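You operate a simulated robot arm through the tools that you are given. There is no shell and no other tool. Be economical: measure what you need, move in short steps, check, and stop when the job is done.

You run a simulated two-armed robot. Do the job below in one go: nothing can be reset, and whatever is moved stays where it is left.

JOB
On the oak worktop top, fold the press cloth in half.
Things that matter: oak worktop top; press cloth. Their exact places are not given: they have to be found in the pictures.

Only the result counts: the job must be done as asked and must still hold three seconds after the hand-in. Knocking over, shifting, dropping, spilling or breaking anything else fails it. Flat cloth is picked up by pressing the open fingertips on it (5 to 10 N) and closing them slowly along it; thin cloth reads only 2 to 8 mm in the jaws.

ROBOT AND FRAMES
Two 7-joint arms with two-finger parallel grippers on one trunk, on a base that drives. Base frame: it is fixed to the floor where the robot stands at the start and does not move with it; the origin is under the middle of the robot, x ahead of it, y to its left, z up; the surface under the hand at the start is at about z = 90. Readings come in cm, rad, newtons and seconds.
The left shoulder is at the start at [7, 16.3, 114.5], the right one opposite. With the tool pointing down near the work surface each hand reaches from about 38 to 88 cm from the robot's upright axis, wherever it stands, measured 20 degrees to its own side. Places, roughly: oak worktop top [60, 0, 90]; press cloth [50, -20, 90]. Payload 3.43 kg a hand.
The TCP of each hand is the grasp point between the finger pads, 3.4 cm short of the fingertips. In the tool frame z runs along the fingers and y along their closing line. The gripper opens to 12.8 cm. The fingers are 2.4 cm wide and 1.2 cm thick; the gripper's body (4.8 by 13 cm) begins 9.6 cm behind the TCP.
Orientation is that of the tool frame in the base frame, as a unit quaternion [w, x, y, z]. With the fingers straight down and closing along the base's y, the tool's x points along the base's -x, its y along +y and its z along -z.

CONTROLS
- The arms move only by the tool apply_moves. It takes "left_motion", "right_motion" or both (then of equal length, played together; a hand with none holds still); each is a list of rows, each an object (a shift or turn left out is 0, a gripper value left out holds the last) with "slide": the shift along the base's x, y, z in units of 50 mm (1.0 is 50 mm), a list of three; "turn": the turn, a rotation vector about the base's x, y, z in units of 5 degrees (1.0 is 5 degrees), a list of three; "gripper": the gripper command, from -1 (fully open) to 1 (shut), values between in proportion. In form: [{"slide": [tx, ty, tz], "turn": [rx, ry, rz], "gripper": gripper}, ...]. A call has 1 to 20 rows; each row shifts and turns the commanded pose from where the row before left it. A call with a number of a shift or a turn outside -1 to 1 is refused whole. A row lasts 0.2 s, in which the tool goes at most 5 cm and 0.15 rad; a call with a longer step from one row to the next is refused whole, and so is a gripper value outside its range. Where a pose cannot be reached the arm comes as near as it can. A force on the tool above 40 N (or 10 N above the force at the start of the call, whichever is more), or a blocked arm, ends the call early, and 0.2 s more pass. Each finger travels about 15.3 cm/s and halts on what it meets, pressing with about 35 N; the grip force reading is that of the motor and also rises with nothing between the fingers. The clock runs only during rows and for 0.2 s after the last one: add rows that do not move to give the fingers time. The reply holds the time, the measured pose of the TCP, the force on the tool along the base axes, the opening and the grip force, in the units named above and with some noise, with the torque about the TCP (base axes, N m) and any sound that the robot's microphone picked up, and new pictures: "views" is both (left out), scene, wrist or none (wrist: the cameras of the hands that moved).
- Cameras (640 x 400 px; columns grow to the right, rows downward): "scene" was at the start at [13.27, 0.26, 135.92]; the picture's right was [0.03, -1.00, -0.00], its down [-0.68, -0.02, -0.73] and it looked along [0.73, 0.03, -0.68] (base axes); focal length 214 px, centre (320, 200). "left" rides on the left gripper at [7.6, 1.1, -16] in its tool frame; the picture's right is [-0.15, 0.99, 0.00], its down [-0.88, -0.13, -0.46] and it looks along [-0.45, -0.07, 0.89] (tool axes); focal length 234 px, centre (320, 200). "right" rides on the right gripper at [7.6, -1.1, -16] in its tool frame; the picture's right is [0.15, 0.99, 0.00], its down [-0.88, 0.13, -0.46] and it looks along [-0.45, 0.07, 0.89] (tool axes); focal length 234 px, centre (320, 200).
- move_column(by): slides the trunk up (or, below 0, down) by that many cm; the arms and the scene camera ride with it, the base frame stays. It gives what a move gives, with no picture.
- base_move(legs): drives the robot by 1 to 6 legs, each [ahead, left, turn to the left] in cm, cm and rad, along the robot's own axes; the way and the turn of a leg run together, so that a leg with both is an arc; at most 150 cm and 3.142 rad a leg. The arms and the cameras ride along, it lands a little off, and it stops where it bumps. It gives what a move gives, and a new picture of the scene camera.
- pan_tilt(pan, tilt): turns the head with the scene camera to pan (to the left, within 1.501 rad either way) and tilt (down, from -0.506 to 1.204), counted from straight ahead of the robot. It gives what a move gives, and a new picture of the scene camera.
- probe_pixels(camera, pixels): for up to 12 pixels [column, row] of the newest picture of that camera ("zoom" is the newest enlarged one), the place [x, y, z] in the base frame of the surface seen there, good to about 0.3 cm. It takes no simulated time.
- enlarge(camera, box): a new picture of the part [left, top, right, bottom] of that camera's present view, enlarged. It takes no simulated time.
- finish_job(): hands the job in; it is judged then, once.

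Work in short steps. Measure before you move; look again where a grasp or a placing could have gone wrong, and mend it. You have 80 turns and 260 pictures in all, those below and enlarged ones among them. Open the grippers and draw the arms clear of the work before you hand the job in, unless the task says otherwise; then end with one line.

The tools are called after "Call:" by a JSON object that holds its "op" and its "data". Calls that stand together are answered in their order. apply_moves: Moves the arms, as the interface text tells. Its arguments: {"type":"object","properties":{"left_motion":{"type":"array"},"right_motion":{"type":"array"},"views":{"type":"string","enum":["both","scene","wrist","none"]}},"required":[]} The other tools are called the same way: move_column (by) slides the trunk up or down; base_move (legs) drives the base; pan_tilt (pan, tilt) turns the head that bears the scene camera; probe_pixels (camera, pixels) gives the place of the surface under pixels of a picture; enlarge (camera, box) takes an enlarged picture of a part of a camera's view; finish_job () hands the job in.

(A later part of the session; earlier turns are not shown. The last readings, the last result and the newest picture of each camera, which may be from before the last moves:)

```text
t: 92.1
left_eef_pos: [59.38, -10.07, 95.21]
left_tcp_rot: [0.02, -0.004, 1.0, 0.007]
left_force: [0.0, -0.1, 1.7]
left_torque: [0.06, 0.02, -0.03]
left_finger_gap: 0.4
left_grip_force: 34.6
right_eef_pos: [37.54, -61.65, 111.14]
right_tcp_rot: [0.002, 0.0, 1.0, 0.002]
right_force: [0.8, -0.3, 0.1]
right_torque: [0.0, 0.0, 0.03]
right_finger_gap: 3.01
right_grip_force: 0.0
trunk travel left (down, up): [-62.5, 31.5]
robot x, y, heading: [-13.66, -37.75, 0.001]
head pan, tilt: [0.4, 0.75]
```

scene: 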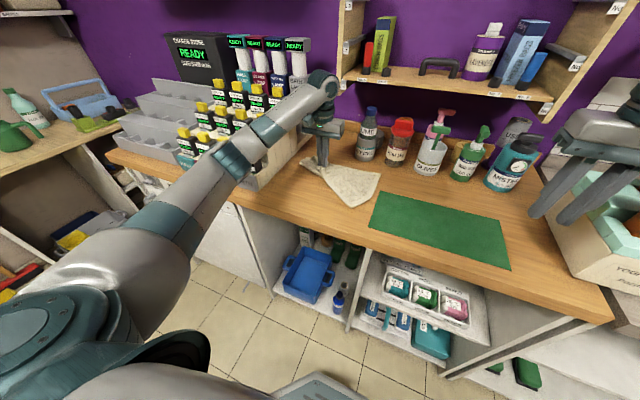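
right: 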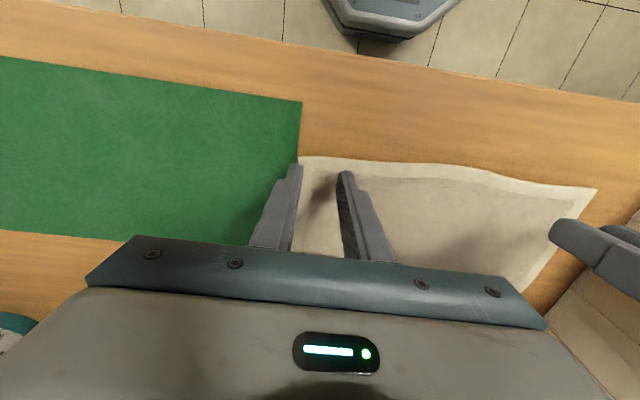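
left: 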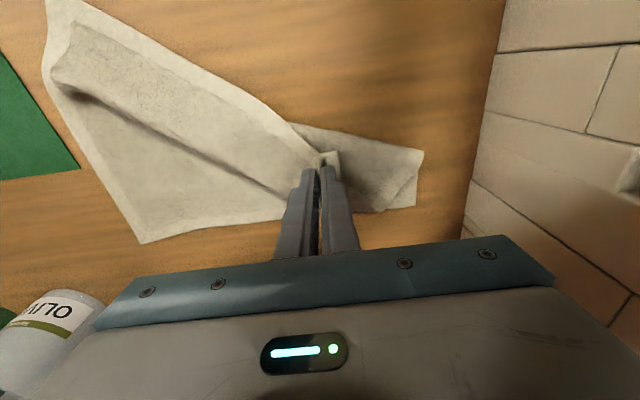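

The corner lies well. Open gently, then lift clear and look.

Call:
{"op": "apply_moves", "data": {"left_motion": [{"gripper": 0.9}, {"gripper": 0.75}, {"gripper": 0.6}, {}, {"slide": [0, 0, 0.2]}, {"slide": [0, 0, 0.4]}, {"slide": [0, 0, 0.6]}, {"slide": [0, 0, 0.6]}, {"slide": [-0.3, 0, 0.5]}, {}]}}

```text
t: 94.3
left_eef_pos: [58.0, -10.08, 106.57]
left_tcp_rot: [0.018, -0.004, 1.0, 0.007]
left_force: [1.1, 0.7, 0.0]
left_torque: [-0.01, 0.01, -0.03]
left_finger_gap: 2.51
left_grip_force: 0.0
right_eef_pos: [37.68, -61.64, 111.02]
right_tcp_rot: [0.0, -0.001, 1.0, 0.002]
right_force: [-0.1, 0.7, 0.4]
right_torque: [0.0, 0.01, -0.01]
right_finger_gap: 3.01
right_grip_force: 0.1
trunk travel left (down, up): [-62.5, 31.5]
robot x, y, heading: [-14.62, -38.17, 0.003]
head pan, tilt: [0.4, 0.75]
```

scene: 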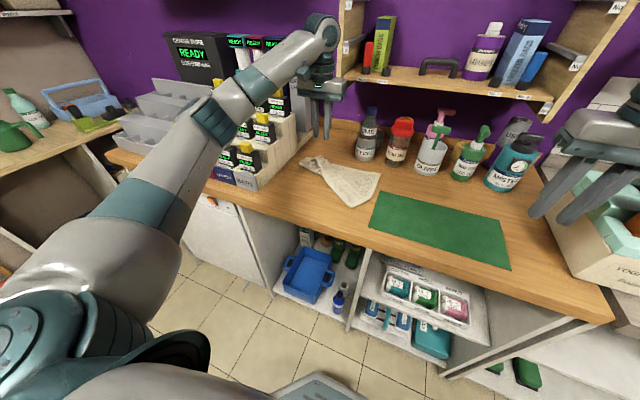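
left: 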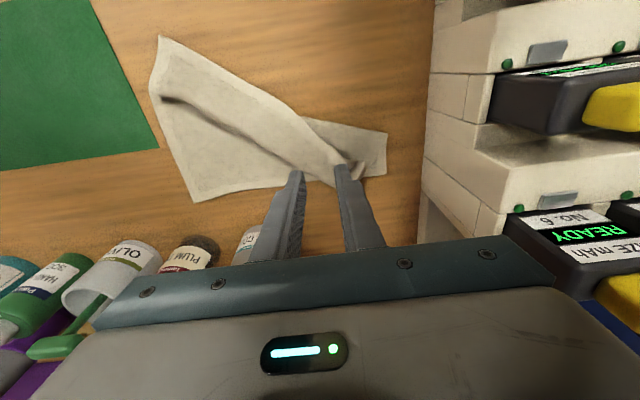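

The first flap stays down. I probe the near-right corner (left cam 160,45) and other outline points.

Call:
{"op": "probe_pixels", "data": {"camera": "left", "pixels": [[160, 42], [195, 198], [385, 135], [380, 172], [310, 120], [355, 175], [240, 80], [170, 100], [200, 70], [290, 180]]}}

Call:
{"op": "enlarge", "data": {"camera": "scene", "box": [280, 130, 400, 220]}}

```text
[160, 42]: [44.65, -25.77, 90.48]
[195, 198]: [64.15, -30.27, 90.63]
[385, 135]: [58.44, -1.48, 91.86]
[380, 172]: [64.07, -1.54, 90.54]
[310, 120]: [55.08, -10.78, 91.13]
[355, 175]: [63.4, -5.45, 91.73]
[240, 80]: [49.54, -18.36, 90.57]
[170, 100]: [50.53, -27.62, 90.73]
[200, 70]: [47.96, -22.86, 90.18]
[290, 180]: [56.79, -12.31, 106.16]
```

```text
4.44 times, centred on (340, 175) of scene
```

zoom: 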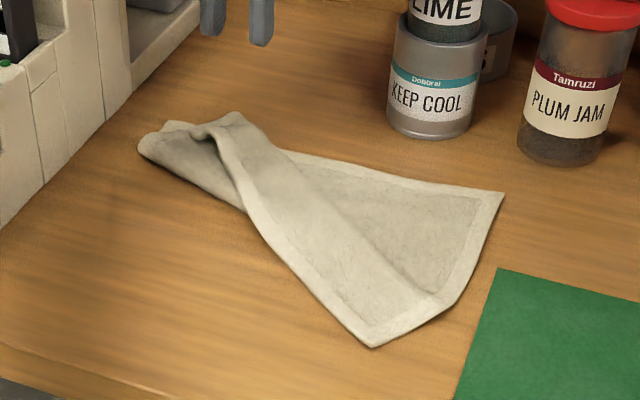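

I zoom on the near-right corner to see how it lies.

Call:
{"op": "enlarge", "data": {"camera": "left", "box": [130, 20, 290, 120]}}

Call:
{"op": "enlarge", "data": {"camera": "left", "box": [270, 100, 430, 200]}}

```text
4.00 times, centred on (210, 70) of left
```

zoom: 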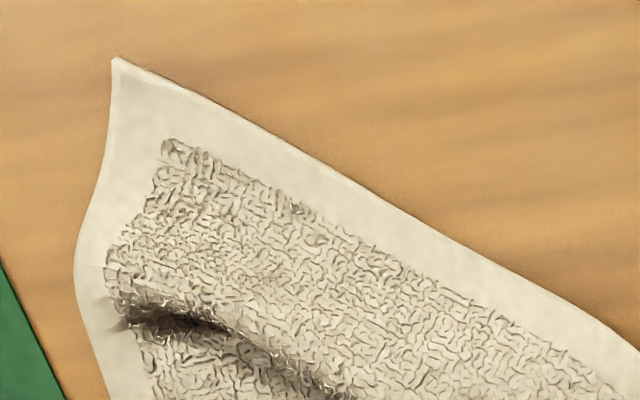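

```text
4.00 times, centred on (350, 150) of left
```

zoom: 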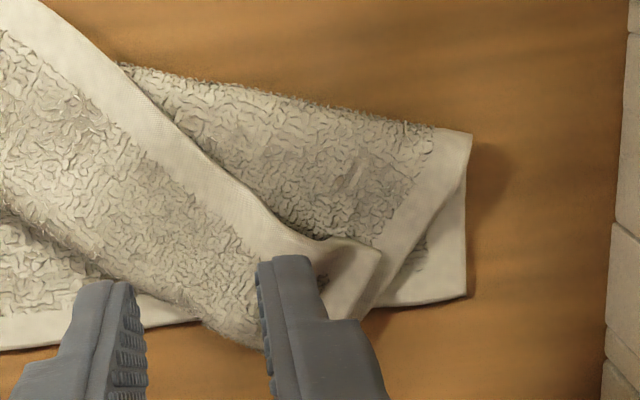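

It's clear: the near edge's left end is at the far side, its right corner still at (44.6,-25.8). Next I move above that corner, TCP (47.5,-24), to grasp it.

Call:
{"op": "apply_moves", "data": {"left_motion": [{"slide": [-0.42, -0.55, 0]}, {"slide": [-0.42, -0.55, 0]}, {"slide": [-0.42, -0.56, 0]}, {"slide": [-0.42, -0.56, -0.2]}, {"slide": [-0.42, -0.56, -0.4]}, {"slide": [0, 0, -0.6]}, {"slide": [0, 0, -0.6]}, {"slide": [0, 0, -0.4]}, {}], "views": "wrist"}}

```text
t: 96.3
left_eef_pos: [47.35, -24.1, 95.61]
left_tcp_rot: [0.02, -0.004, 1.0, 0.007]
left_force: [-0.4, -0.6, 0.5]
left_torque: [0.02, 0.0, -0.05]
left_finger_gap: 2.58
left_grip_force: 0.2
right_eef_pos: [37.69, -61.63, 111.22]
right_tcp_rot: [0.001, 0.0, 1.0, 0.002]
right_force: [0.9, -0.3, -0.5]
right_torque: [-0.02, 0.03, 0.03]
right_finger_gap: 3.0
right_grip_force: 0.0
trunk travel left (down, up): [-62.5, 31.5]
robot x, y, heading: [-13.72, -38.14, -0.004]
head pan, tilt: [0.4, 0.75]
```

left: 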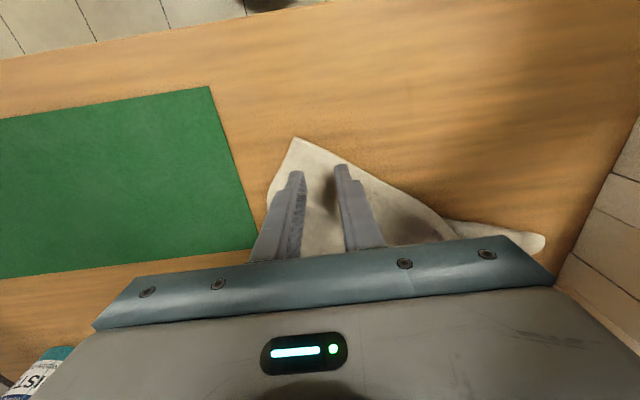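

Both fingers are over the cloth behind the corner tip (297,140). Lower to contact.

Call:
{"op": "apply_moves", "data": {"left_motion": [{"slide": [-0.08, 0, -0.15]}, {"slide": [0, 0, -0.12]}, {"slide": [0, 0, -0.05]}, {"slide": [0, 0, -0.04]}, {}], "views": "none"}}

```text
t: 97.5
left_eef_pos: [47.01, -23.92, 93.85]
left_tcp_rot: [0.02, -0.004, 1.0, 0.007]
left_force: [0.5, -1.2, 3.1]
left_torque: [-0.01, 0.02, 0.0]
left_finger_gap: 2.56
left_grip_force: 0.1
right_eef_pos: [37.62, -61.61, 111.09]
right_tcp_rot: [0.0, -0.001, 1.0, 0.002]
right_force: [0.2, -0.2, -0.9]
right_torque: [0.0, 0.02, 0.0]
right_finger_gap: 3.0
right_grip_force: 0.1
trunk travel left (down, up): [-62.5, 31.5]
robot x, y, heading: [-14.06, -38.09, -0.002]
head pan, tilt: [0.4, 0.75]
```

3 N; press 1 mm further and close slowly.

Call:
{"op": "apply_moves", "data": {"left_motion": [{"slide": [0, 0, -0.03]}, {}, {"gripper": 0.66}, {"gripper": 0.73}, {"gripper": 0.8}, {"gripper": 0.87}, {"gripper": 0.94}, {"gripper": 1}, {}, {}], "views": "wrist"}}

```text
t: 99.7
left_eef_pos: [46.87, -23.99, 93.75]
left_tcp_rot: [0.021, -0.003, 1.0, 0.007]
left_force: [-0.3, -1.7, 9.1]
left_torque: [-0.09, 0.02, -0.06]
left_finger_gap: 0.28
left_grip_force: 34.8
right_eef_pos: [37.65, -61.73, 111.03]
right_tcp_rot: [0.002, 0.0, 1.0, 0.002]
right_force: [-0.4, -0.2, -0.6]
right_torque: [0.0, -0.01, 0.0]
right_finger_gap: 3.01
right_grip_force: 0.0
trunk travel left (down, up): [-62.5, 31.5]
robot x, y, heading: [-13.89, -37.76, 0.002]
head pan, tilt: [0.4, 0.75]
```

left: 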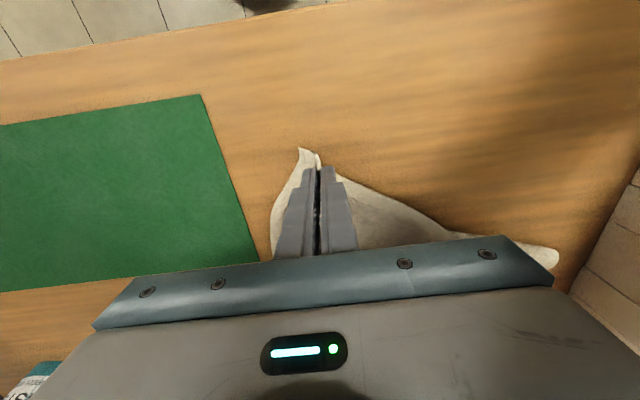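

Gripped (0.28 cm). Lift in an arc over to the far-right corner, with a check before lowering.

Call:
{"op": "apply_moves", "data": {"left_motion": [{"slide": [0.05, 0, 0.3]}, {"slide": [0.15, 0, 0.4]}, {"slide": [0.25, -0.05, 0.45]}, {"slide": [0.35, -0.1, 0.35]}, {"slide": [0.4, -0.1, 0.2]}, {"slide": [0.4, -0.1, 0]}, {"slide": [0.4, -0.1, 0]}, {"slide": [0.4, -0.1, 0]}, {"slide": [0.4, -0.1, -0.1]}, {"slide": [0.4, -0.05, -0.1]}, {}]}}

```text
t: 102.1
left_eef_pos: [62.99, -27.39, 101.25]
left_tcp_rot: [0.019, -0.004, 1.0, 0.007]
left_force: [0.4, 0.2, -0.3]
left_torque: [-0.01, -0.02, -0.01]
left_finger_gap: 0.28
left_grip_force: 34.4
right_eef_pos: [37.59, -61.56, 111.1]
right_tcp_rot: [0.0, 0.0, 1.0, 0.002]
right_force: [0.3, 1.0, -0.5]
right_torque: [0.01, -0.02, -0.02]
right_finger_gap: 3.03
right_grip_force: 0.0
trunk travel left (down, up): [-62.5, 31.5]
robot x, y, heading: [-13.72, -38.1, 0.009]
head pan, tilt: [0.4, 0.75]
```

scene: 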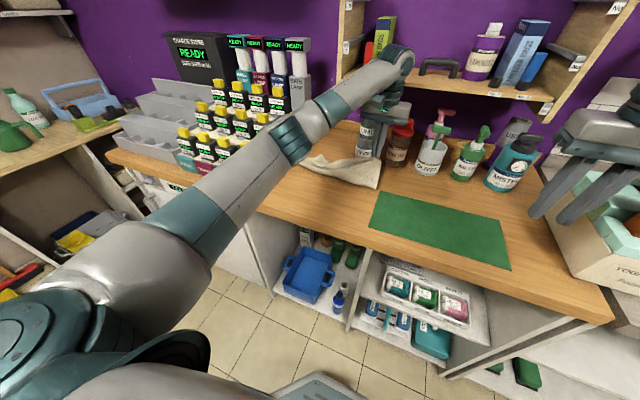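
left: 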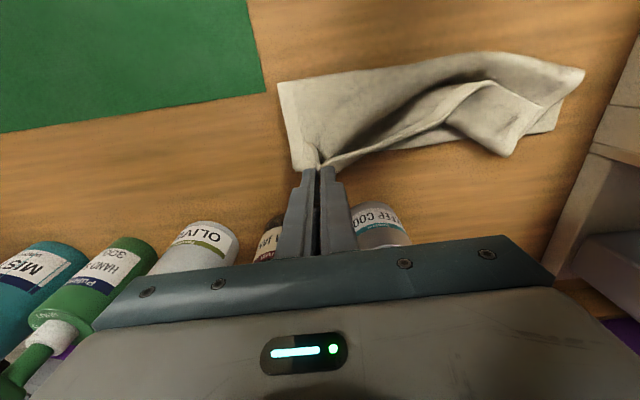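

Good shape. Lower while pulling slightly outward (right/far), then release and lift.

Call:
{"op": "apply_moves", "data": {"left_motion": [{"slide": [0.08, -0.08, -0.3]}, {"slide": [0.08, -0.05, -0.3]}, {"slide": [0, 0, -0.3]}, {"slide": [0, 0, -0.3]}, {"slide": [0, 0, -0.08]}, {}, {"gripper": 0.9}, {"gripper": 0.75}, {"gripper": 0.6}, {}, {"slide": [0, 0, 0.2]}, {"slide": [0, 0, 0.5]}, {"slide": [0, 0, 0.6]}, {"slide": [-0.3, 0, 0.6]}, {"slide": [-0.7, 0, 0.5]}, {"slide": [-0.7, 0, 0.4]}, {}]}}

```text
t: 105.7
left_eef_pos: [55.35, -28.08, 108.67]
left_tcp_rot: [0.019, -0.004, 1.0, 0.007]
left_force: [0.4, 0.5, -0.5]
left_torque: [-0.02, 0.04, 0.02]
left_finger_gap: 2.55
left_grip_force: 0.1
right_eef_pos: [37.65, -61.62, 110.98]
right_tcp_rot: [0.001, 0.001, 1.0, 0.001]
right_force: [-0.4, -0.6, -0.3]
right_torque: [0.03, 0.01, -0.02]
right_finger_gap: 3.01
right_grip_force: 0.0
trunk travel left (down, up): [-62.5, 31.5]
robot x, y, heading: [-14.18, -38.59, -0.0]
head pan, tilt: [0.4, 0.75]
```

scene: 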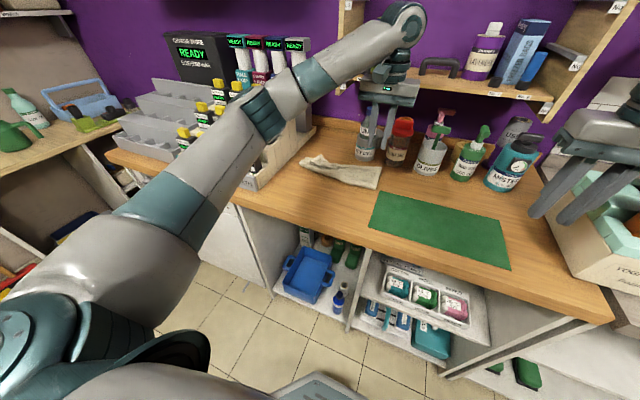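
left: 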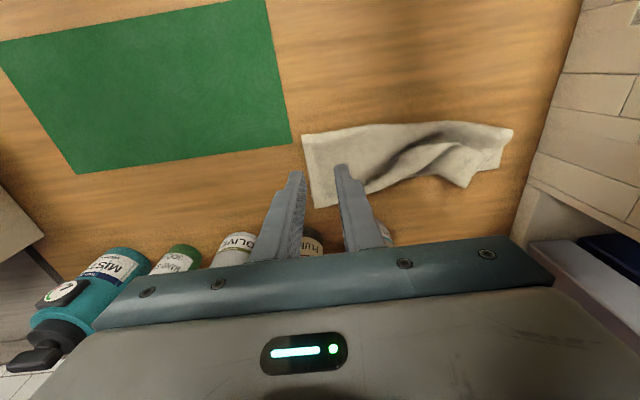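

Folded on the right; the left end needs straightening. I zoom and probe.

Call:
{"op": "enlarge", "data": {"camera": "left", "box": [290, 100, 530, 250]}}

Call:
{"op": "probe_pixels", "data": {"camera": "left", "pixels": [[303, 138], [316, 205], [512, 130], [465, 185], [500, 170], [370, 130], [430, 125], [430, 165], [372, 190], [405, 155], [480, 150]]}}

Call:
{"op": "enlarge", "data": {"camera": "scene", "box": [290, 140, 390, 200]}}

```text
2.67 times, centred on (410, 175) of left
```

zoom: 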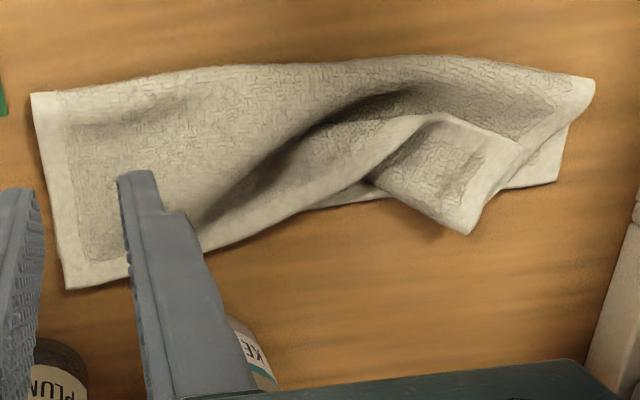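

```text
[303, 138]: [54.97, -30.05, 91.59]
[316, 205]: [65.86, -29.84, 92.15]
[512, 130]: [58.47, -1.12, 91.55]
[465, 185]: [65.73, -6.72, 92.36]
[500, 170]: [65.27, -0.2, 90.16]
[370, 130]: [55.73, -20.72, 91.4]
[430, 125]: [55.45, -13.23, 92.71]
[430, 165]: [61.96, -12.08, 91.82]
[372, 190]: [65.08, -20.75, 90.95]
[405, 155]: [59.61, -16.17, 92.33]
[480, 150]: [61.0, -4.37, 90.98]
```

```text
6.40 times, centred on (340, 170) of scene
```

zoom: 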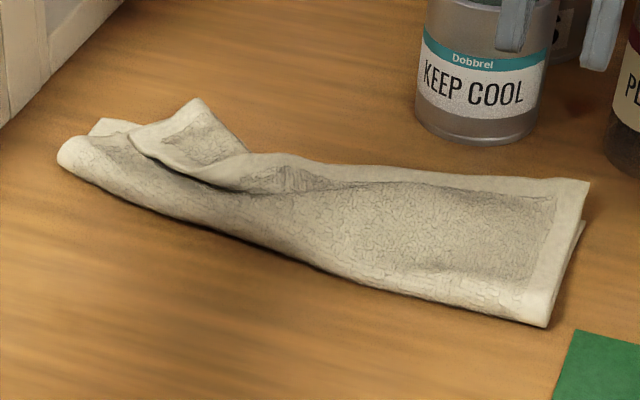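

Nearly done: only the top layer's left corner (tip at ~(65.7,-6.7)) must be pulled left to y≈-1. For elbow clearance I shift the base right 7 and ahead 4 (right hand raised first), then bring the left hand above the tip.

Call:
{"op": "apply_moves", "data": {"right_motion": [{"slide": [-0.5, 0.3, 0.5]}, {"slide": [-0.5, 0.3, 0.5]}, {"slide": [-0.3, 0.3, 0.5]}, {}], "views": "none"}}

Call:
{"op": "base_move", "data": {"legs": [[4, -7, 0]]}}

Call:
{"op": "apply_moves", "data": {"left_motion": [{"slide": [0, 0.7, 0], "gripper": 0.69}, {"slide": [0, 0.8, 0]}, {"slide": [0, 0.8, 0]}, {"slide": [0, 0.8, 0]}, {"slide": [0.2, 0.8, 0]}, {"slide": [0.2, 0.8, 0]}, {"slide": [0.2, 0.5, 0]}, {"slide": [0.2, 0.3, 0]}, {}], "views": "both"}}

```text
t: 106.7
left_eef_pos: [55.43, -28.21, 108.75]
left_tcp_rot: [0.02, -0.004, 1.0, 0.007]
left_force: [0.2, 0.4, -0.3]
left_torque: [0.03, 0.02, 0.0]
left_finger_gap: 2.53
left_grip_force: 0.0
right_eef_pos: [31.13, -57.16, 118.49]
right_tcp_rot: [0.001, 0.0, 1.0, 0.003]
right_force: [0.9, -0.3, -0.4]
right_torque: [-0.02, 0.02, 0.0]
right_finger_gap: 3.01
right_grip_force: 0.0
trunk travel left (down, up): [-62.5, 31.5]
robot x, y, heading: [-14.24, -38.11, 0.005]
head pan, tilt: [0.4, 0.75]
```

```text
t: 107.8
left_eef_pos: [59.37, -35.03, 108.89]
left_tcp_rot: [0.02, -0.003, 1.0, 0.007]
left_force: [0.3, 0.2, -1.2]
left_torque: [0.0, -0.01, 0.0]
left_finger_gap: 2.56
left_grip_force: 0.0
right_eef_pos: [35.06, -64.02, 118.53]
right_tcp_rot: [0.001, -0.001, 1.0, 0.003]
right_force: [-0.2, -0.4, 0.5]
right_torque: [0.0, 0.02, -0.02]
right_finger_gap: 2.99
right_grip_force: 0.0
trunk travel left (down, up): [-62.5, 31.5]
robot x, y, heading: [-10.15, -44.53, 0.002]
head pan, tilt: [0.4, 0.75]
```

scene: 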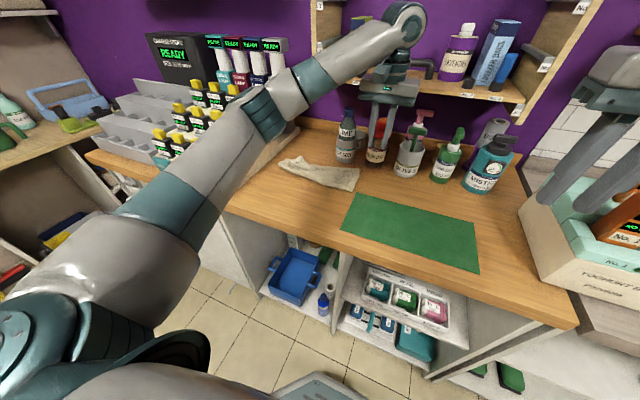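

```text
t: 109.8
left_eef_pos: [63.3, -7.37, 108.91]
left_tcp_rot: [0.02, -0.005, 1.0, 0.007]
left_force: [-1.1, -0.2, 0.1]
left_torque: [-0.05, -0.03, 0.0]
left_finger_gap: 1.98
left_grip_force: 0.1
right_eef_pos: [35.0, -63.95, 118.61]
right_tcp_rot: [0.001, -0.001, 1.0, 0.002]
right_force: [0.2, -0.3, -0.4]
right_torque: [0.0, -0.02, -0.04]
right_finger_gap: 3.01
right_grip_force: 0.1
trunk travel left (down, up): [-62.5, 31.5]
robot x, y, heading: [-10.13, -45.01, 0.004]
head pan, tilt: [0.4, 0.75]
```

scene: 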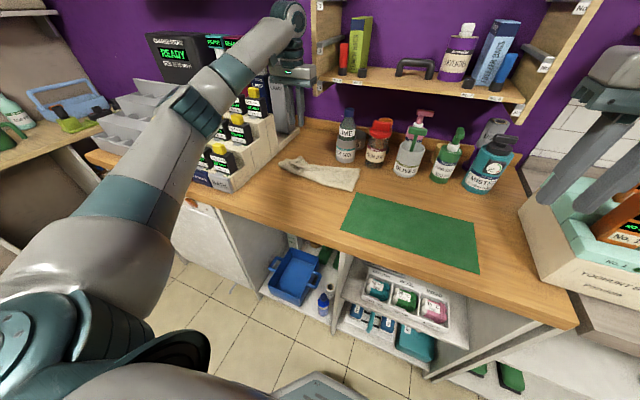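
left: 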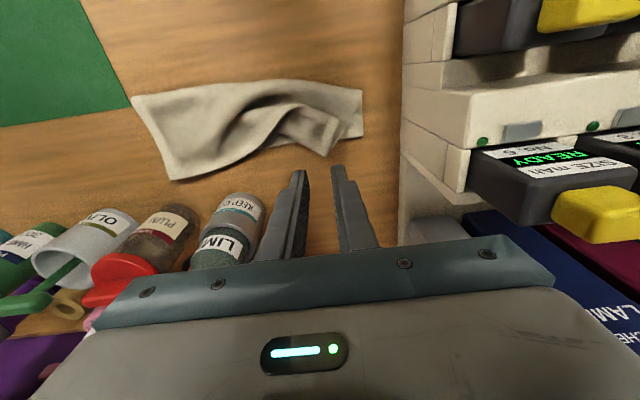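

I probe the triangle's tip and edges from here, and the forearm/elbow clearance.

Call:
{"op": "probe_pixels", "data": {"camera": "left", "pixels": [[330, 154], [338, 122], [300, 108], [283, 132], [310, 130], [361, 92], [362, 136], [440, 200]]}}

Call:
{"op": "probe_pixels", "data": {"camera": "scene", "pixels": [[215, 128], [230, 110], [245, 92], [260, 75], [195, 145], [235, 125], [250, 100]]}}

Call:
{"op": "enlarge", "data": {"camera": "left", "box": [250, 70, 390, 170]}}

```text
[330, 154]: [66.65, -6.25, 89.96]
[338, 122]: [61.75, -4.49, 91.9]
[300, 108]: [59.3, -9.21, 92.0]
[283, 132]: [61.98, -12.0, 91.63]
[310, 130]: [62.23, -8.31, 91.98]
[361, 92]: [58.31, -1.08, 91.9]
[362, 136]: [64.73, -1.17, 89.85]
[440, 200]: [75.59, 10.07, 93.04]
```

```text
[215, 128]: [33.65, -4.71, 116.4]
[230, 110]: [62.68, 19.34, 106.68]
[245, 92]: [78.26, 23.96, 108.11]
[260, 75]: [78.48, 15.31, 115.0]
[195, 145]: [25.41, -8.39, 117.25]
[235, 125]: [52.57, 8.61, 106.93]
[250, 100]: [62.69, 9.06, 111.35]
```

```text
4.00 times, centred on (320, 120) of left
```

zoom: 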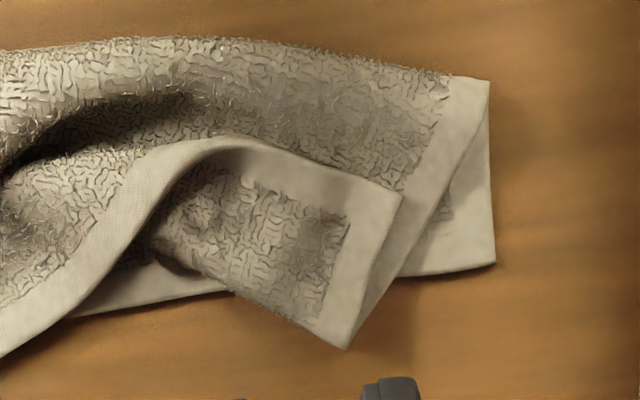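

Now it's clear: the true near-left corner is at zoom (400,195) ≈ (61.3,-3.2), its triangle folded back over. I'll grasp it at (61.8,-5), lift to unroll, and lay it at the far-left. Descend above it first.

Call:
{"op": "apply_moves", "data": {"left_motion": [{"slide": [-0.15, 0.24, -0.5]}, {"slide": [-0.15, 0.24, -0.5]}, {"slide": [0, 0, -0.5]}, {"slide": [0, 0, -0.5]}, {"slide": [0, 0, -0.4]}, {}], "views": "both"}}

```text
t: 111.2
left_eef_pos: [61.73, -5.11, 96.65]
left_tcp_rot: [0.018, -0.004, 1.0, 0.007]
left_force: [0.3, 0.9, 0.1]
left_torque: [-0.02, -0.01, -0.02]
left_finger_gap: 1.99
left_grip_force: 0.0
right_eef_pos: [35.14, -63.94, 118.55]
right_tcp_rot: [0.001, 0.0, 1.0, 0.002]
right_force: [0.5, 0.1, -0.4]
right_torque: [-0.03, -0.01, 0.03]
right_finger_gap: 3.0
right_grip_force: 0.1
trunk travel left (down, up): [-62.5, 31.5]
robot x, y, heading: [-10.01, -44.98, 0.005]
head pan, tilt: [0.4, 0.75]
```

scene: 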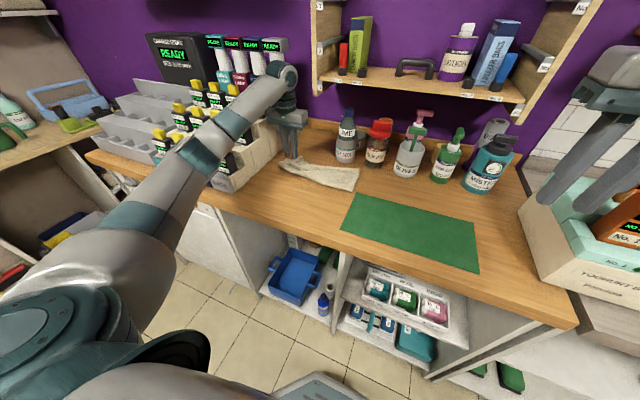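
left: 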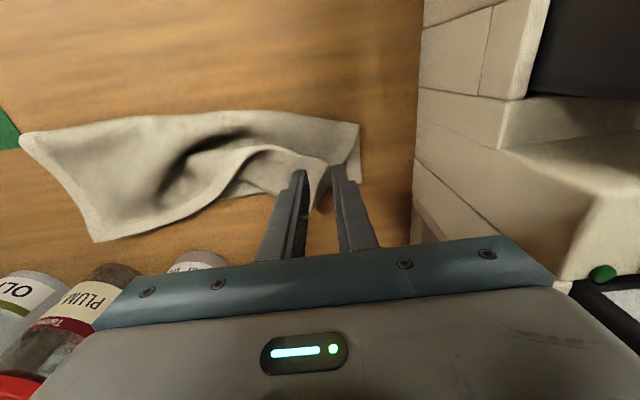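

The left finger is just past the corner; shift 1 cm right and 0.4 cm back, lower a bit, and zoom.

Call:
{"op": "apply_moves", "data": {"left_motion": [{"slide": [-0.08, -0.2, 0]}, {"slide": [0, 0, -0.16]}, {}], "views": "none"}}

Call:
{"op": "enlarge", "data": {"camera": "left", "box": [220, 100, 400, 220]}}

```text
t: 112.0
left_eef_pos: [61.36, -6.09, 96.05]
left_tcp_rot: [0.019, -0.004, 1.0, 0.007]
left_force: [-0.1, 0.2, 0.7]
left_torque: [0.01, -0.01, 0.0]
left_finger_gap: 1.99
left_grip_force: 0.0
right_eef_pos: [35.04, -63.95, 118.47]
right_tcp_rot: [0.001, -0.001, 1.0, 0.002]
right_force: [0.0, 0.5, 0.3]
right_torque: [-0.01, 0.02, -0.01]
right_finger_gap: 3.0
right_grip_force: 0.1
trunk travel left (down, up): [-62.5, 31.5]
robot x, y, heading: [-10.18, -45.13, 0.006]
head pan, tilt: [0.4, 0.75]
```

```text
3.33 times, centred on (310, 160) of left
```

zoom: 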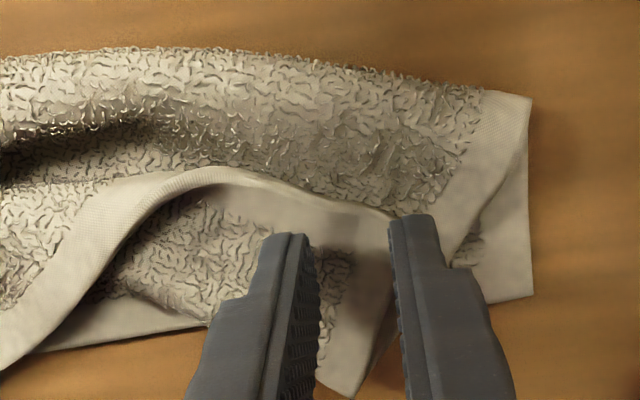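

Left finger is right on the corner's edge; I shift 0.6 cm more right and lower to contact.

Call:
{"op": "apply_moves", "data": {"left_motion": [{"slide": [0, -0.12, 0]}, {"slide": [0, 0, -0.1]}, {"slide": [0, 0, -0.06]}, {"slide": [0, 0, -0.04]}, {}], "views": "none"}}

```text
t: 113.2
left_eef_pos: [61.38, -6.68, 95.0]
left_tcp_rot: [0.019, -0.005, 1.0, 0.006]
left_force: [0.3, 0.2, 0.6]
left_torque: [0.0, 0.0, 0.01]
left_finger_gap: 1.98
left_grip_force: 0.1
right_eef_pos: [35.15, -63.94, 118.53]
right_tcp_rot: [0.001, -0.001, 1.0, 0.002]
right_force: [-0.3, 0.1, 0.9]
right_torque: [0.02, 0.02, 0.0]
right_finger_gap: 3.04
right_grip_force: 0.0
trunk travel left (down, up): [-62.5, 31.5]
robot x, y, heading: [-9.91, -44.57, 0.004]
head pan, tilt: [0.4, 0.75]
```

No contact yet; go on in small steps.

Call:
{"op": "apply_moves", "data": {"left_motion": [{"slide": [0, 0, -0.05]}, {"slide": [0, 0, -0.05]}, {"slide": [0, 0, -0.04]}, {}], "views": "none"}}

```text
t: 114.2
left_eef_pos: [61.38, -6.77, 94.46]
left_tcp_rot: [0.019, -0.004, 1.0, 0.006]
left_force: [2.1, 0.8, 7.0]
left_torque: [0.02, -0.03, 0.0]
left_finger_gap: 1.97
left_grip_force: 0.1
right_eef_pos: [34.98, -64.02, 118.45]
right_tcp_rot: [0.003, -0.001, 1.0, 0.002]
right_force: [0.1, 0.0, 1.4]
right_torque: [-0.02, 0.01, 0.01]
right_finger_gap: 2.99
right_grip_force: 0.1
trunk travel left (down, up): [-62.5, 31.5]
robot x, y, heading: [-10.16, -44.81, -0.003]
head pan, tilt: [0.4, 0.75]
```

7 N: close slowly, then lift 4 cm and look.

Call:
{"op": "apply_moves", "data": {"left_motion": [{"gripper": 0.75}, {"gripper": 0.81}, {"gripper": 0.87}, {"gripper": 0.93}, {"gripper": 1}, {}, {}, {"slide": [0, 0, 0.2]}, {"slide": [0, 0, 0.3]}, {"slide": [0, 0, 0.3]}, {}], "views": "both"}}

Call:
{"op": "enlarge", "data": {"camera": "scene", "box": [260, 110, 380, 200]}}

```text
t: 116.6
left_eef_pos: [61.34, -6.64, 98.33]
left_tcp_rot: [0.019, -0.005, 1.0, 0.008]
left_force: [-0.1, -0.8, 0.0]
left_torque: [0.02, -0.01, 0.01]
left_finger_gap: 0.02
left_grip_force: 33.0
right_eef_pos: [35.09, -64.01, 118.47]
right_tcp_rot: [0.001, 0.0, 1.0, 0.002]
right_force: [-0.2, -0.3, 0.3]
right_torque: [0.0, 0.01, -0.01]
right_finger_gap: 3.03
right_grip_force: 0.0
trunk travel left (down, up): [-62.5, 31.5]
robot x, y, heading: [-10.24, -44.69, -0.003]
head pan, tilt: [0.4, 0.75]
```

scene: 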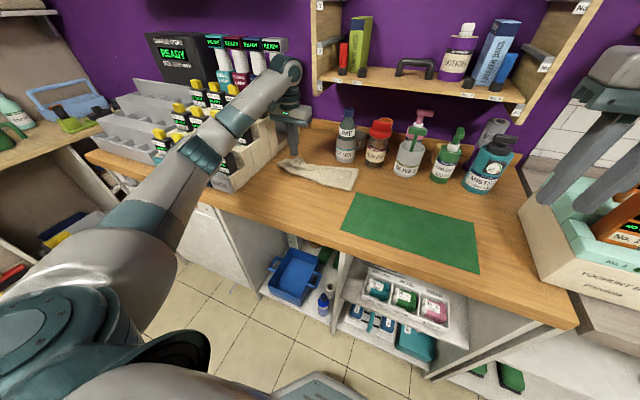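
left: 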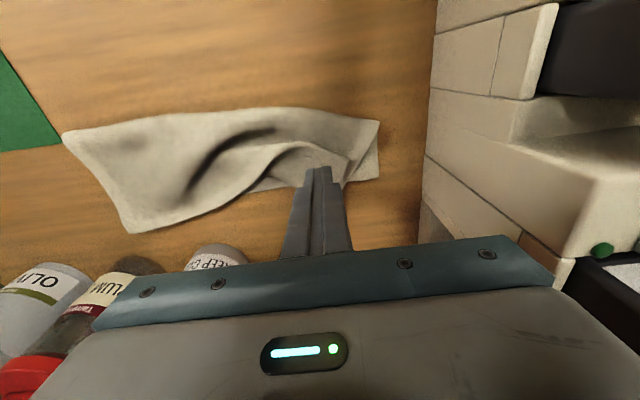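

```text
4.44 times, centred on (320, 155) of scene
```

zoom: 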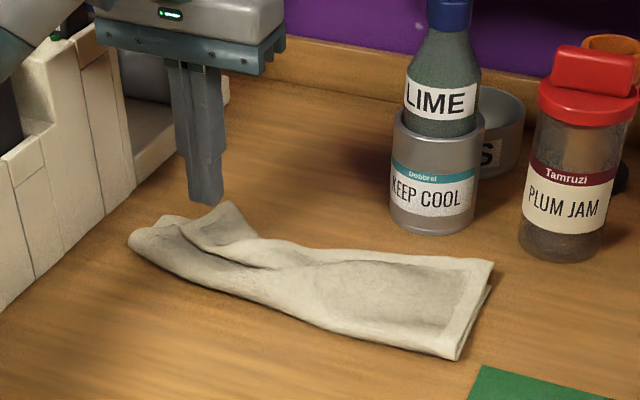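

The grip missed (gap 0.02). I retry with a wider 3 cm opening centred on the folded-back triangle at (62,-7.5), where both fingers rest on it.

Call:
{"op": "apply_moves", "data": {"left_motion": [{"slide": [0.12, -0.16, 0.1], "gripper": 0.53}, {}, {"slide": [0, 0, -0.3]}, {"slide": [0, 0, -0.3]}, {"slide": [0, 0, -0.16]}, {"slide": [0, 0, -0.06]}, {"slide": [0, 0, -0.05]}, {}], "views": "none"}}

Call:
{"op": "enlarge", "data": {"camera": "left", "box": [220, 100, 400, 220]}}

```text
t: 118.4
left_eef_pos: [61.99, -7.47, 94.43]
left_tcp_rot: [0.02, -0.005, 1.0, 0.007]
left_force: [0.0, -0.2, 5.2]
left_torque: [0.04, -0.06, 0.03]
left_finger_gap: 2.96
left_grip_force: 0.1
right_eef_pos: [35.09, -63.96, 118.47]
right_tcp_rot: [0.001, -0.001, 1.0, 0.002]
right_force: [-0.3, -0.2, 0.1]
right_torque: [0.01, -0.01, 0.0]
right_finger_gap: 3.0
right_grip_force: 0.0
trunk travel left (down, up): [-62.5, 31.5]
robot x, y, heading: [-10.12, -45.02, 0.001]
head pan, tilt: [0.4, 0.75]
```

```text
3.33 times, centred on (310, 160) of left
```

zoom: 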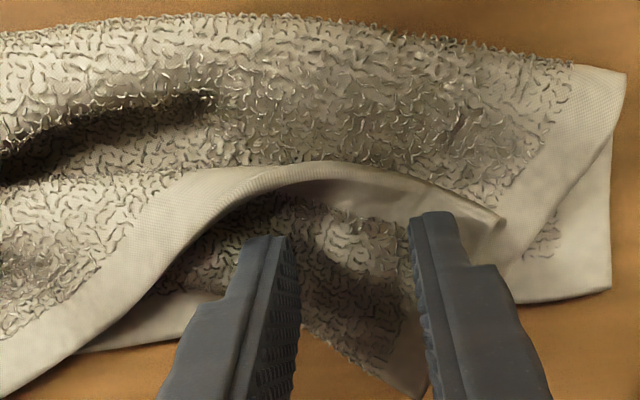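

Both fingers are well on the triangle with 5 N. Press 1 mm more, close slowly, and lift slightly.

Call:
{"op": "apply_moves", "data": {"left_motion": [{"slide": [0, 0, -0.03]}, {"gripper": 0.6}, {"gripper": 0.67}, {"gripper": 0.74}, {"gripper": 0.81}, {"gripper": 0.88}, {"gripper": 0.94}, {"gripper": 1}, {}, {}, {"slide": [0, 0, 0.2]}, {"slide": [0, 0, 0.3]}, {"slide": [0, 0, 0.3]}, {}], "views": "wrist"}}

Call:
{"op": "enlarge", "data": {"camera": "scene", "box": [260, 110, 380, 200]}}

```text
t: 121.4
left_eef_pos: [61.89, -7.47, 98.38]
left_tcp_rot: [0.019, -0.005, 1.0, 0.008]
left_force: [-0.1, -0.2, -0.3]
left_torque: [-0.04, 0.03, 0.04]
left_finger_gap: 0.38
left_grip_force: 35.3
right_eef_pos: [35.12, -63.93, 118.38]
right_tcp_rot: [0.0, -0.001, 1.0, 0.002]
right_force: [-0.1, 0.4, 0.3]
right_torque: [-0.02, -0.03, 0.0]
right_finger_gap: 3.03
right_grip_force: 0.1
trunk travel left (down, up): [-62.5, 31.5]
robot x, y, heading: [-10.14, -44.86, 0.003]
head pan, tilt: [0.4, 0.75]
```

left: 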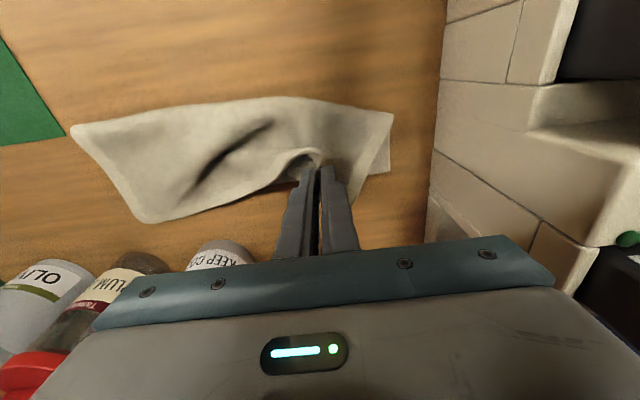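

```text
4.44 times, centred on (320, 155) of scene
```

zoom: 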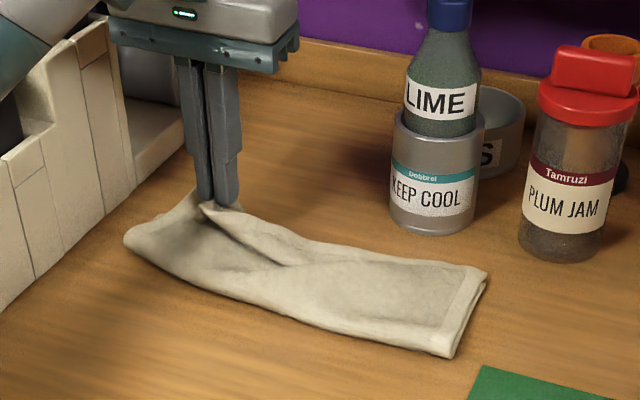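

Gripped, top layer only. Lift higher so it unrolls, carry far-left to (65.5,-4.5), and lower.

Call:
{"op": "apply_moves", "data": {"left_motion": [{"slide": [0, 0, 0.4]}, {"slide": [0.1, 0.05, 0.4]}, {"slide": [0.2, 0.15, 0.1]}, {"slide": [0.2, 0.2, 0]}, {"slide": [0.2, 0.2, 0]}, {}, {"slide": [0.05, 0, -0.3]}, {"slide": [0, 0, -0.4]}, {"slide": [0, 0, -0.4]}, {"slide": [0, 0, -0.3]}, {"slide": [0, 0, -0.1]}, {}], "views": "wrist"}}

Call:
{"op": "enlarge", "data": {"camera": "scene", "box": [260, 110, 380, 200]}}

```text
t: 124.0
left_eef_pos: [65.87, -4.46, 95.23]
left_tcp_rot: [0.019, -0.004, 1.0, 0.007]
left_force: [0.3, 0.8, 0.1]
left_torque: [-0.02, 0.02, 0.0]
left_finger_gap: 0.43
left_grip_force: 34.5
right_eef_pos: [35.04, -63.9, 118.47]
right_tcp_rot: [0.0, -0.001, 1.0, 0.001]
right_force: [0.4, 0.4, 0.1]
right_torque: [0.0, -0.04, -0.02]
right_finger_gap: 3.02
right_grip_force: 0.0
trunk travel left (down, up): [-62.5, 31.5]
robot x, y, heading: [-10.24, -44.61, 0.003]
head pan, tilt: [0.4, 0.75]
```

left: 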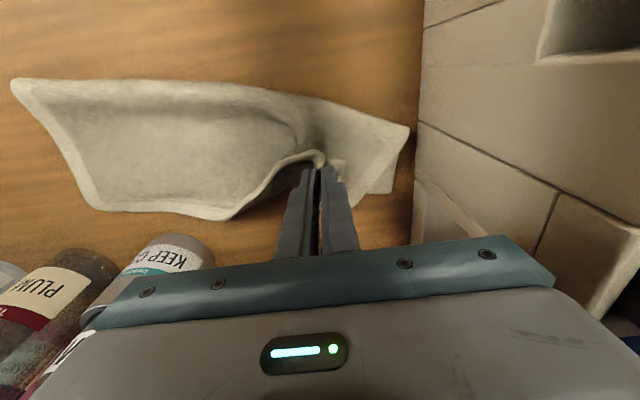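

```text
4.44 times, centred on (320, 155) of scene
```

zoom: 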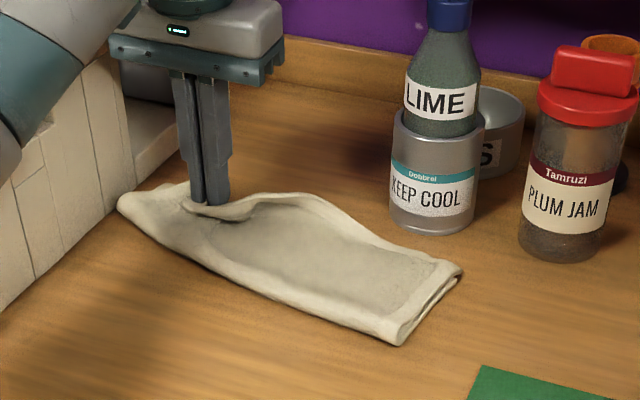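

Much better: the edge is unrolled and taut. Release, lift, and view.

Call:
{"op": "apply_moves", "data": {"left_motion": [{"slide": [0, -0.1, -0.04]}, {"gripper": 0.9}, {"gripper": 0.8}, {"gripper": 0.7}, {}, {"slide": [0, 0, 0.2]}, {"slide": [0, 0, 0.4]}, {"slide": [0, 0, 0.6]}, {"slide": [0, 0, 0.6]}, {"slide": [0, 0, 0.6]}, {}], "views": "wrist"}}

Call:
{"op": "enlarge", "data": {"camera": "left", "box": [110, 60, 430, 240]}}

Call:
{"op": "enlarge", "data": {"camera": "scene", "box": [260, 110, 380, 200]}}

```text
t: 126.4
left_eef_pos: [65.76, -4.97, 107.03]
left_tcp_rot: [0.019, -0.005, 1.0, 0.007]
left_force: [-0.5, 0.2, -0.6]
left_torque: [0.02, 0.04, -0.02]
left_finger_gap: 1.93
left_grip_force: 0.0
right_eef_pos: [35.15, -64.05, 118.61]
right_tcp_rot: [0.001, -0.001, 1.0, 0.003]
right_force: [-0.3, -1.0, 0.4]
right_torque: [0.02, 0.01, 0.02]
right_finger_gap: 3.01
right_grip_force: 0.0
trunk travel left (down, up): [-62.5, 31.5]
robot x, y, heading: [-10.0, -44.76, 0.0]
head pan, tilt: [0.4, 0.75]
```

left: 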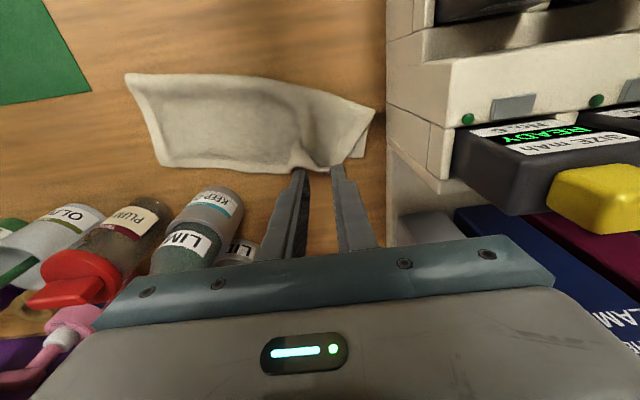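

```text
2.00 times, centred on (270, 150) of left
```

zoom: 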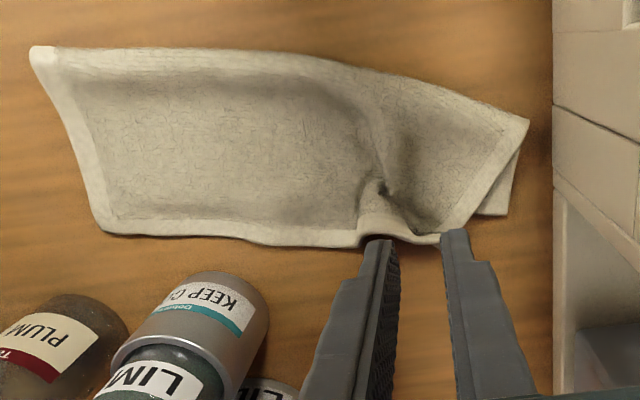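

```text
4.44 times, centred on (320, 155) of scene
```

zoom: 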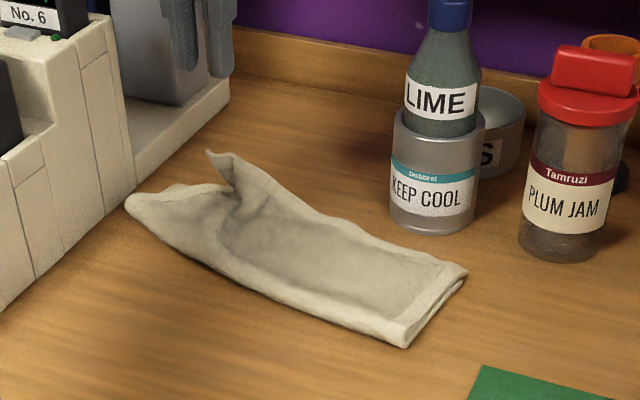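

Very close to done. A tented bunch remains near the left corner; I probe it to press there and open the fingers to spread it.

Call:
{"op": "probe_pixels", "data": {"camera": "left", "pixels": [[125, 82], [160, 165], [375, 112], [362, 165], [340, 165], [325, 178], [300, 160], [290, 168], [310, 140], [250, 172], [330, 140], [280, 85]]}}

```text
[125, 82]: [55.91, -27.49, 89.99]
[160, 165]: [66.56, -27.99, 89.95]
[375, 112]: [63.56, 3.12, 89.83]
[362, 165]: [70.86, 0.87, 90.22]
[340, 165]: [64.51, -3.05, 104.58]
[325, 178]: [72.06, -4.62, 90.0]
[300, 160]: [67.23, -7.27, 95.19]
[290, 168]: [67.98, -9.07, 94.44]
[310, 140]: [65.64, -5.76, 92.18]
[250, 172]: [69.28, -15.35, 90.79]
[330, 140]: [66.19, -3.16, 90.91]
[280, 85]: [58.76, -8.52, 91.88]
```

The top corner needs ~4 cm spreading to the left. I'll press closed fingertips onto the bunch at (66.3,-6.8) and open them along y (staying back from the shelf post).

Call:
{"op": "apply_moves", "data": {"left_motion": [{"slide": [0.1, -0.36, 0], "gripper": 1}, {"slide": [0, 0, -0.5]}, {"slide": [0, 0, -0.6]}, {"slide": [0, 0, -0.6]}, {"slide": [0, 0, -0.5]}, {"slide": [0, 0, -0.2]}, {"slide": [0, 0, -0.1]}, {"slide": [0, 0, -0.05]}, {}], "views": "wrist"}}

```text
t: 128.4
left_eef_pos: [66.19, -6.81, 94.33]
left_tcp_rot: [0.02, -0.004, 1.0, 0.007]
left_force: [0.6, -0.3, 5.7]
left_torque: [0.01, -0.04, -0.01]
left_finger_gap: 0.0
left_grip_force: 32.9
right_eef_pos: [35.1, -64.03, 118.54]
right_tcp_rot: [0.002, -0.001, 1.0, 0.002]
right_force: [0.2, -0.1, -0.1]
right_torque: [0.02, -0.04, -0.02]
right_finger_gap: 2.99
right_grip_force: 0.0
trunk travel left (down, up): [-62.5, 31.5]
robot x, y, heading: [-9.98, -45.12, 0.001]
head pan, tilt: [0.4, 0.75]
```

left: 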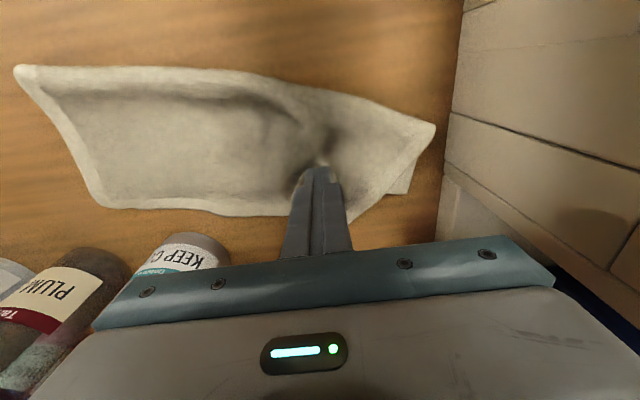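

Contact 5.7 N on the bunch. Open the fingers slowly to ~6 cm to spread it, then lift straight up.

Call:
{"op": "apply_moves", "data": {"left_motion": [{"gripper": 0.9}, {"gripper": 0.8}, {"gripper": 0.7}, {"gripper": 0.6}, {"gripper": 0.5}, {"gripper": 0.4}, {"gripper": 0.25}, {"gripper": 0.1}, {}, {"slide": [0, 0, 0.3]}, {"slide": [0, 0, 0.6]}, {"slide": [0, 0, 0.6]}, {"slide": [0, 0, 0.6]}, {"slide": [0, 0, 0.4]}, {}], "views": "wrist"}}

Call:
{"op": "enlarge", "data": {"camera": "left", "box": [110, 60, 430, 240]}}

Call:
{"op": "enlarge", "data": {"camera": "scene", "box": [260, 110, 380, 200]}}

```text
t: 131.6
left_eef_pos: [66.16, -6.69, 106.7]
left_tcp_rot: [0.019, -0.005, 1.0, 0.007]
left_force: [-0.3, 0.4, -0.7]
left_torque: [0.01, -0.01, -0.02]
left_finger_gap: 5.74
left_grip_force: 0.0
right_eef_pos: [35.13, -63.91, 118.46]
right_tcp_rot: [0.001, -0.001, 1.0, 0.002]
right_force: [0.6, 1.2, -0.4]
right_torque: [-0.02, 0.0, 0.02]
right_finger_gap: 3.02
right_grip_force: 0.0
trunk travel left (down, up): [-62.5, 31.5]
robot x, y, heading: [-9.91, -44.97, -0.001]
head pan, tilt: [0.4, 0.75]
```

left: 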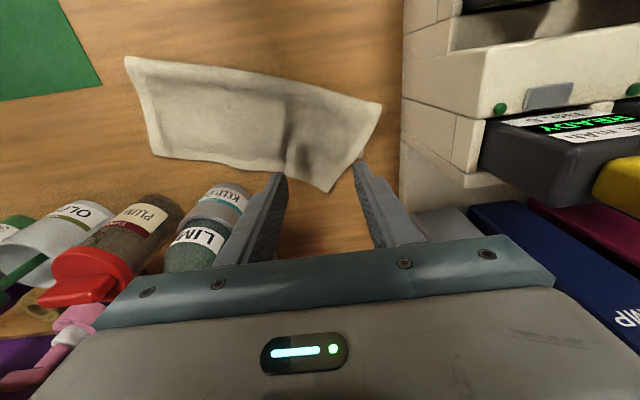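

```text
2.00 times, centred on (270, 150) of left
```

zoom: 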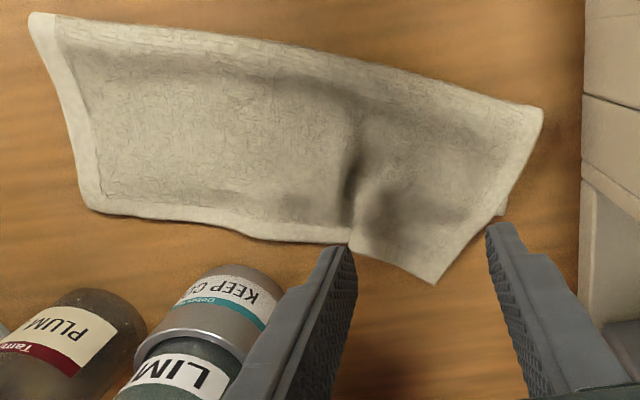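

```text
4.44 times, centred on (320, 155) of scene
```

zoom: 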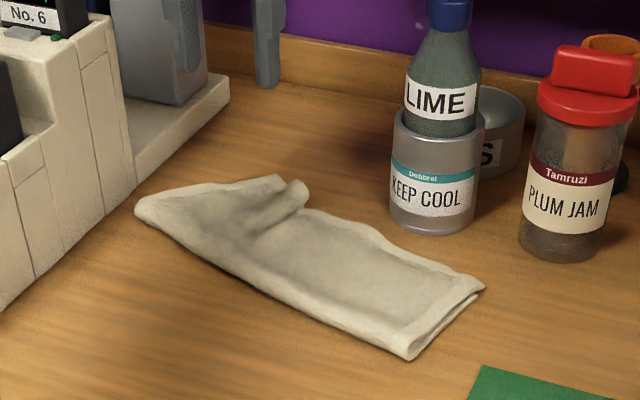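

Nicely flat now; I measure how far the top left corner is from the lower one.

Call:
{"op": "probe_pixels", "data": {"camera": "left", "pixels": [[326, 200], [361, 166], [380, 112], [126, 67], [155, 158], [288, 148], [285, 180], [310, 160], [340, 150], [230, 172], [250, 80], [325, 190]]}}

```text
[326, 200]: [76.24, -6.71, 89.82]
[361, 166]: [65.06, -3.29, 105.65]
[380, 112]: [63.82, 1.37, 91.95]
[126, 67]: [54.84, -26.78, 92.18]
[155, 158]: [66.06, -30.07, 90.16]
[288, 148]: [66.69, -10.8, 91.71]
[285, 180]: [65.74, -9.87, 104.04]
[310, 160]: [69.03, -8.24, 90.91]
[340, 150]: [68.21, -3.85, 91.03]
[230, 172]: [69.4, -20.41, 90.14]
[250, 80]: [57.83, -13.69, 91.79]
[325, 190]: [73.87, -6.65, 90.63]
```

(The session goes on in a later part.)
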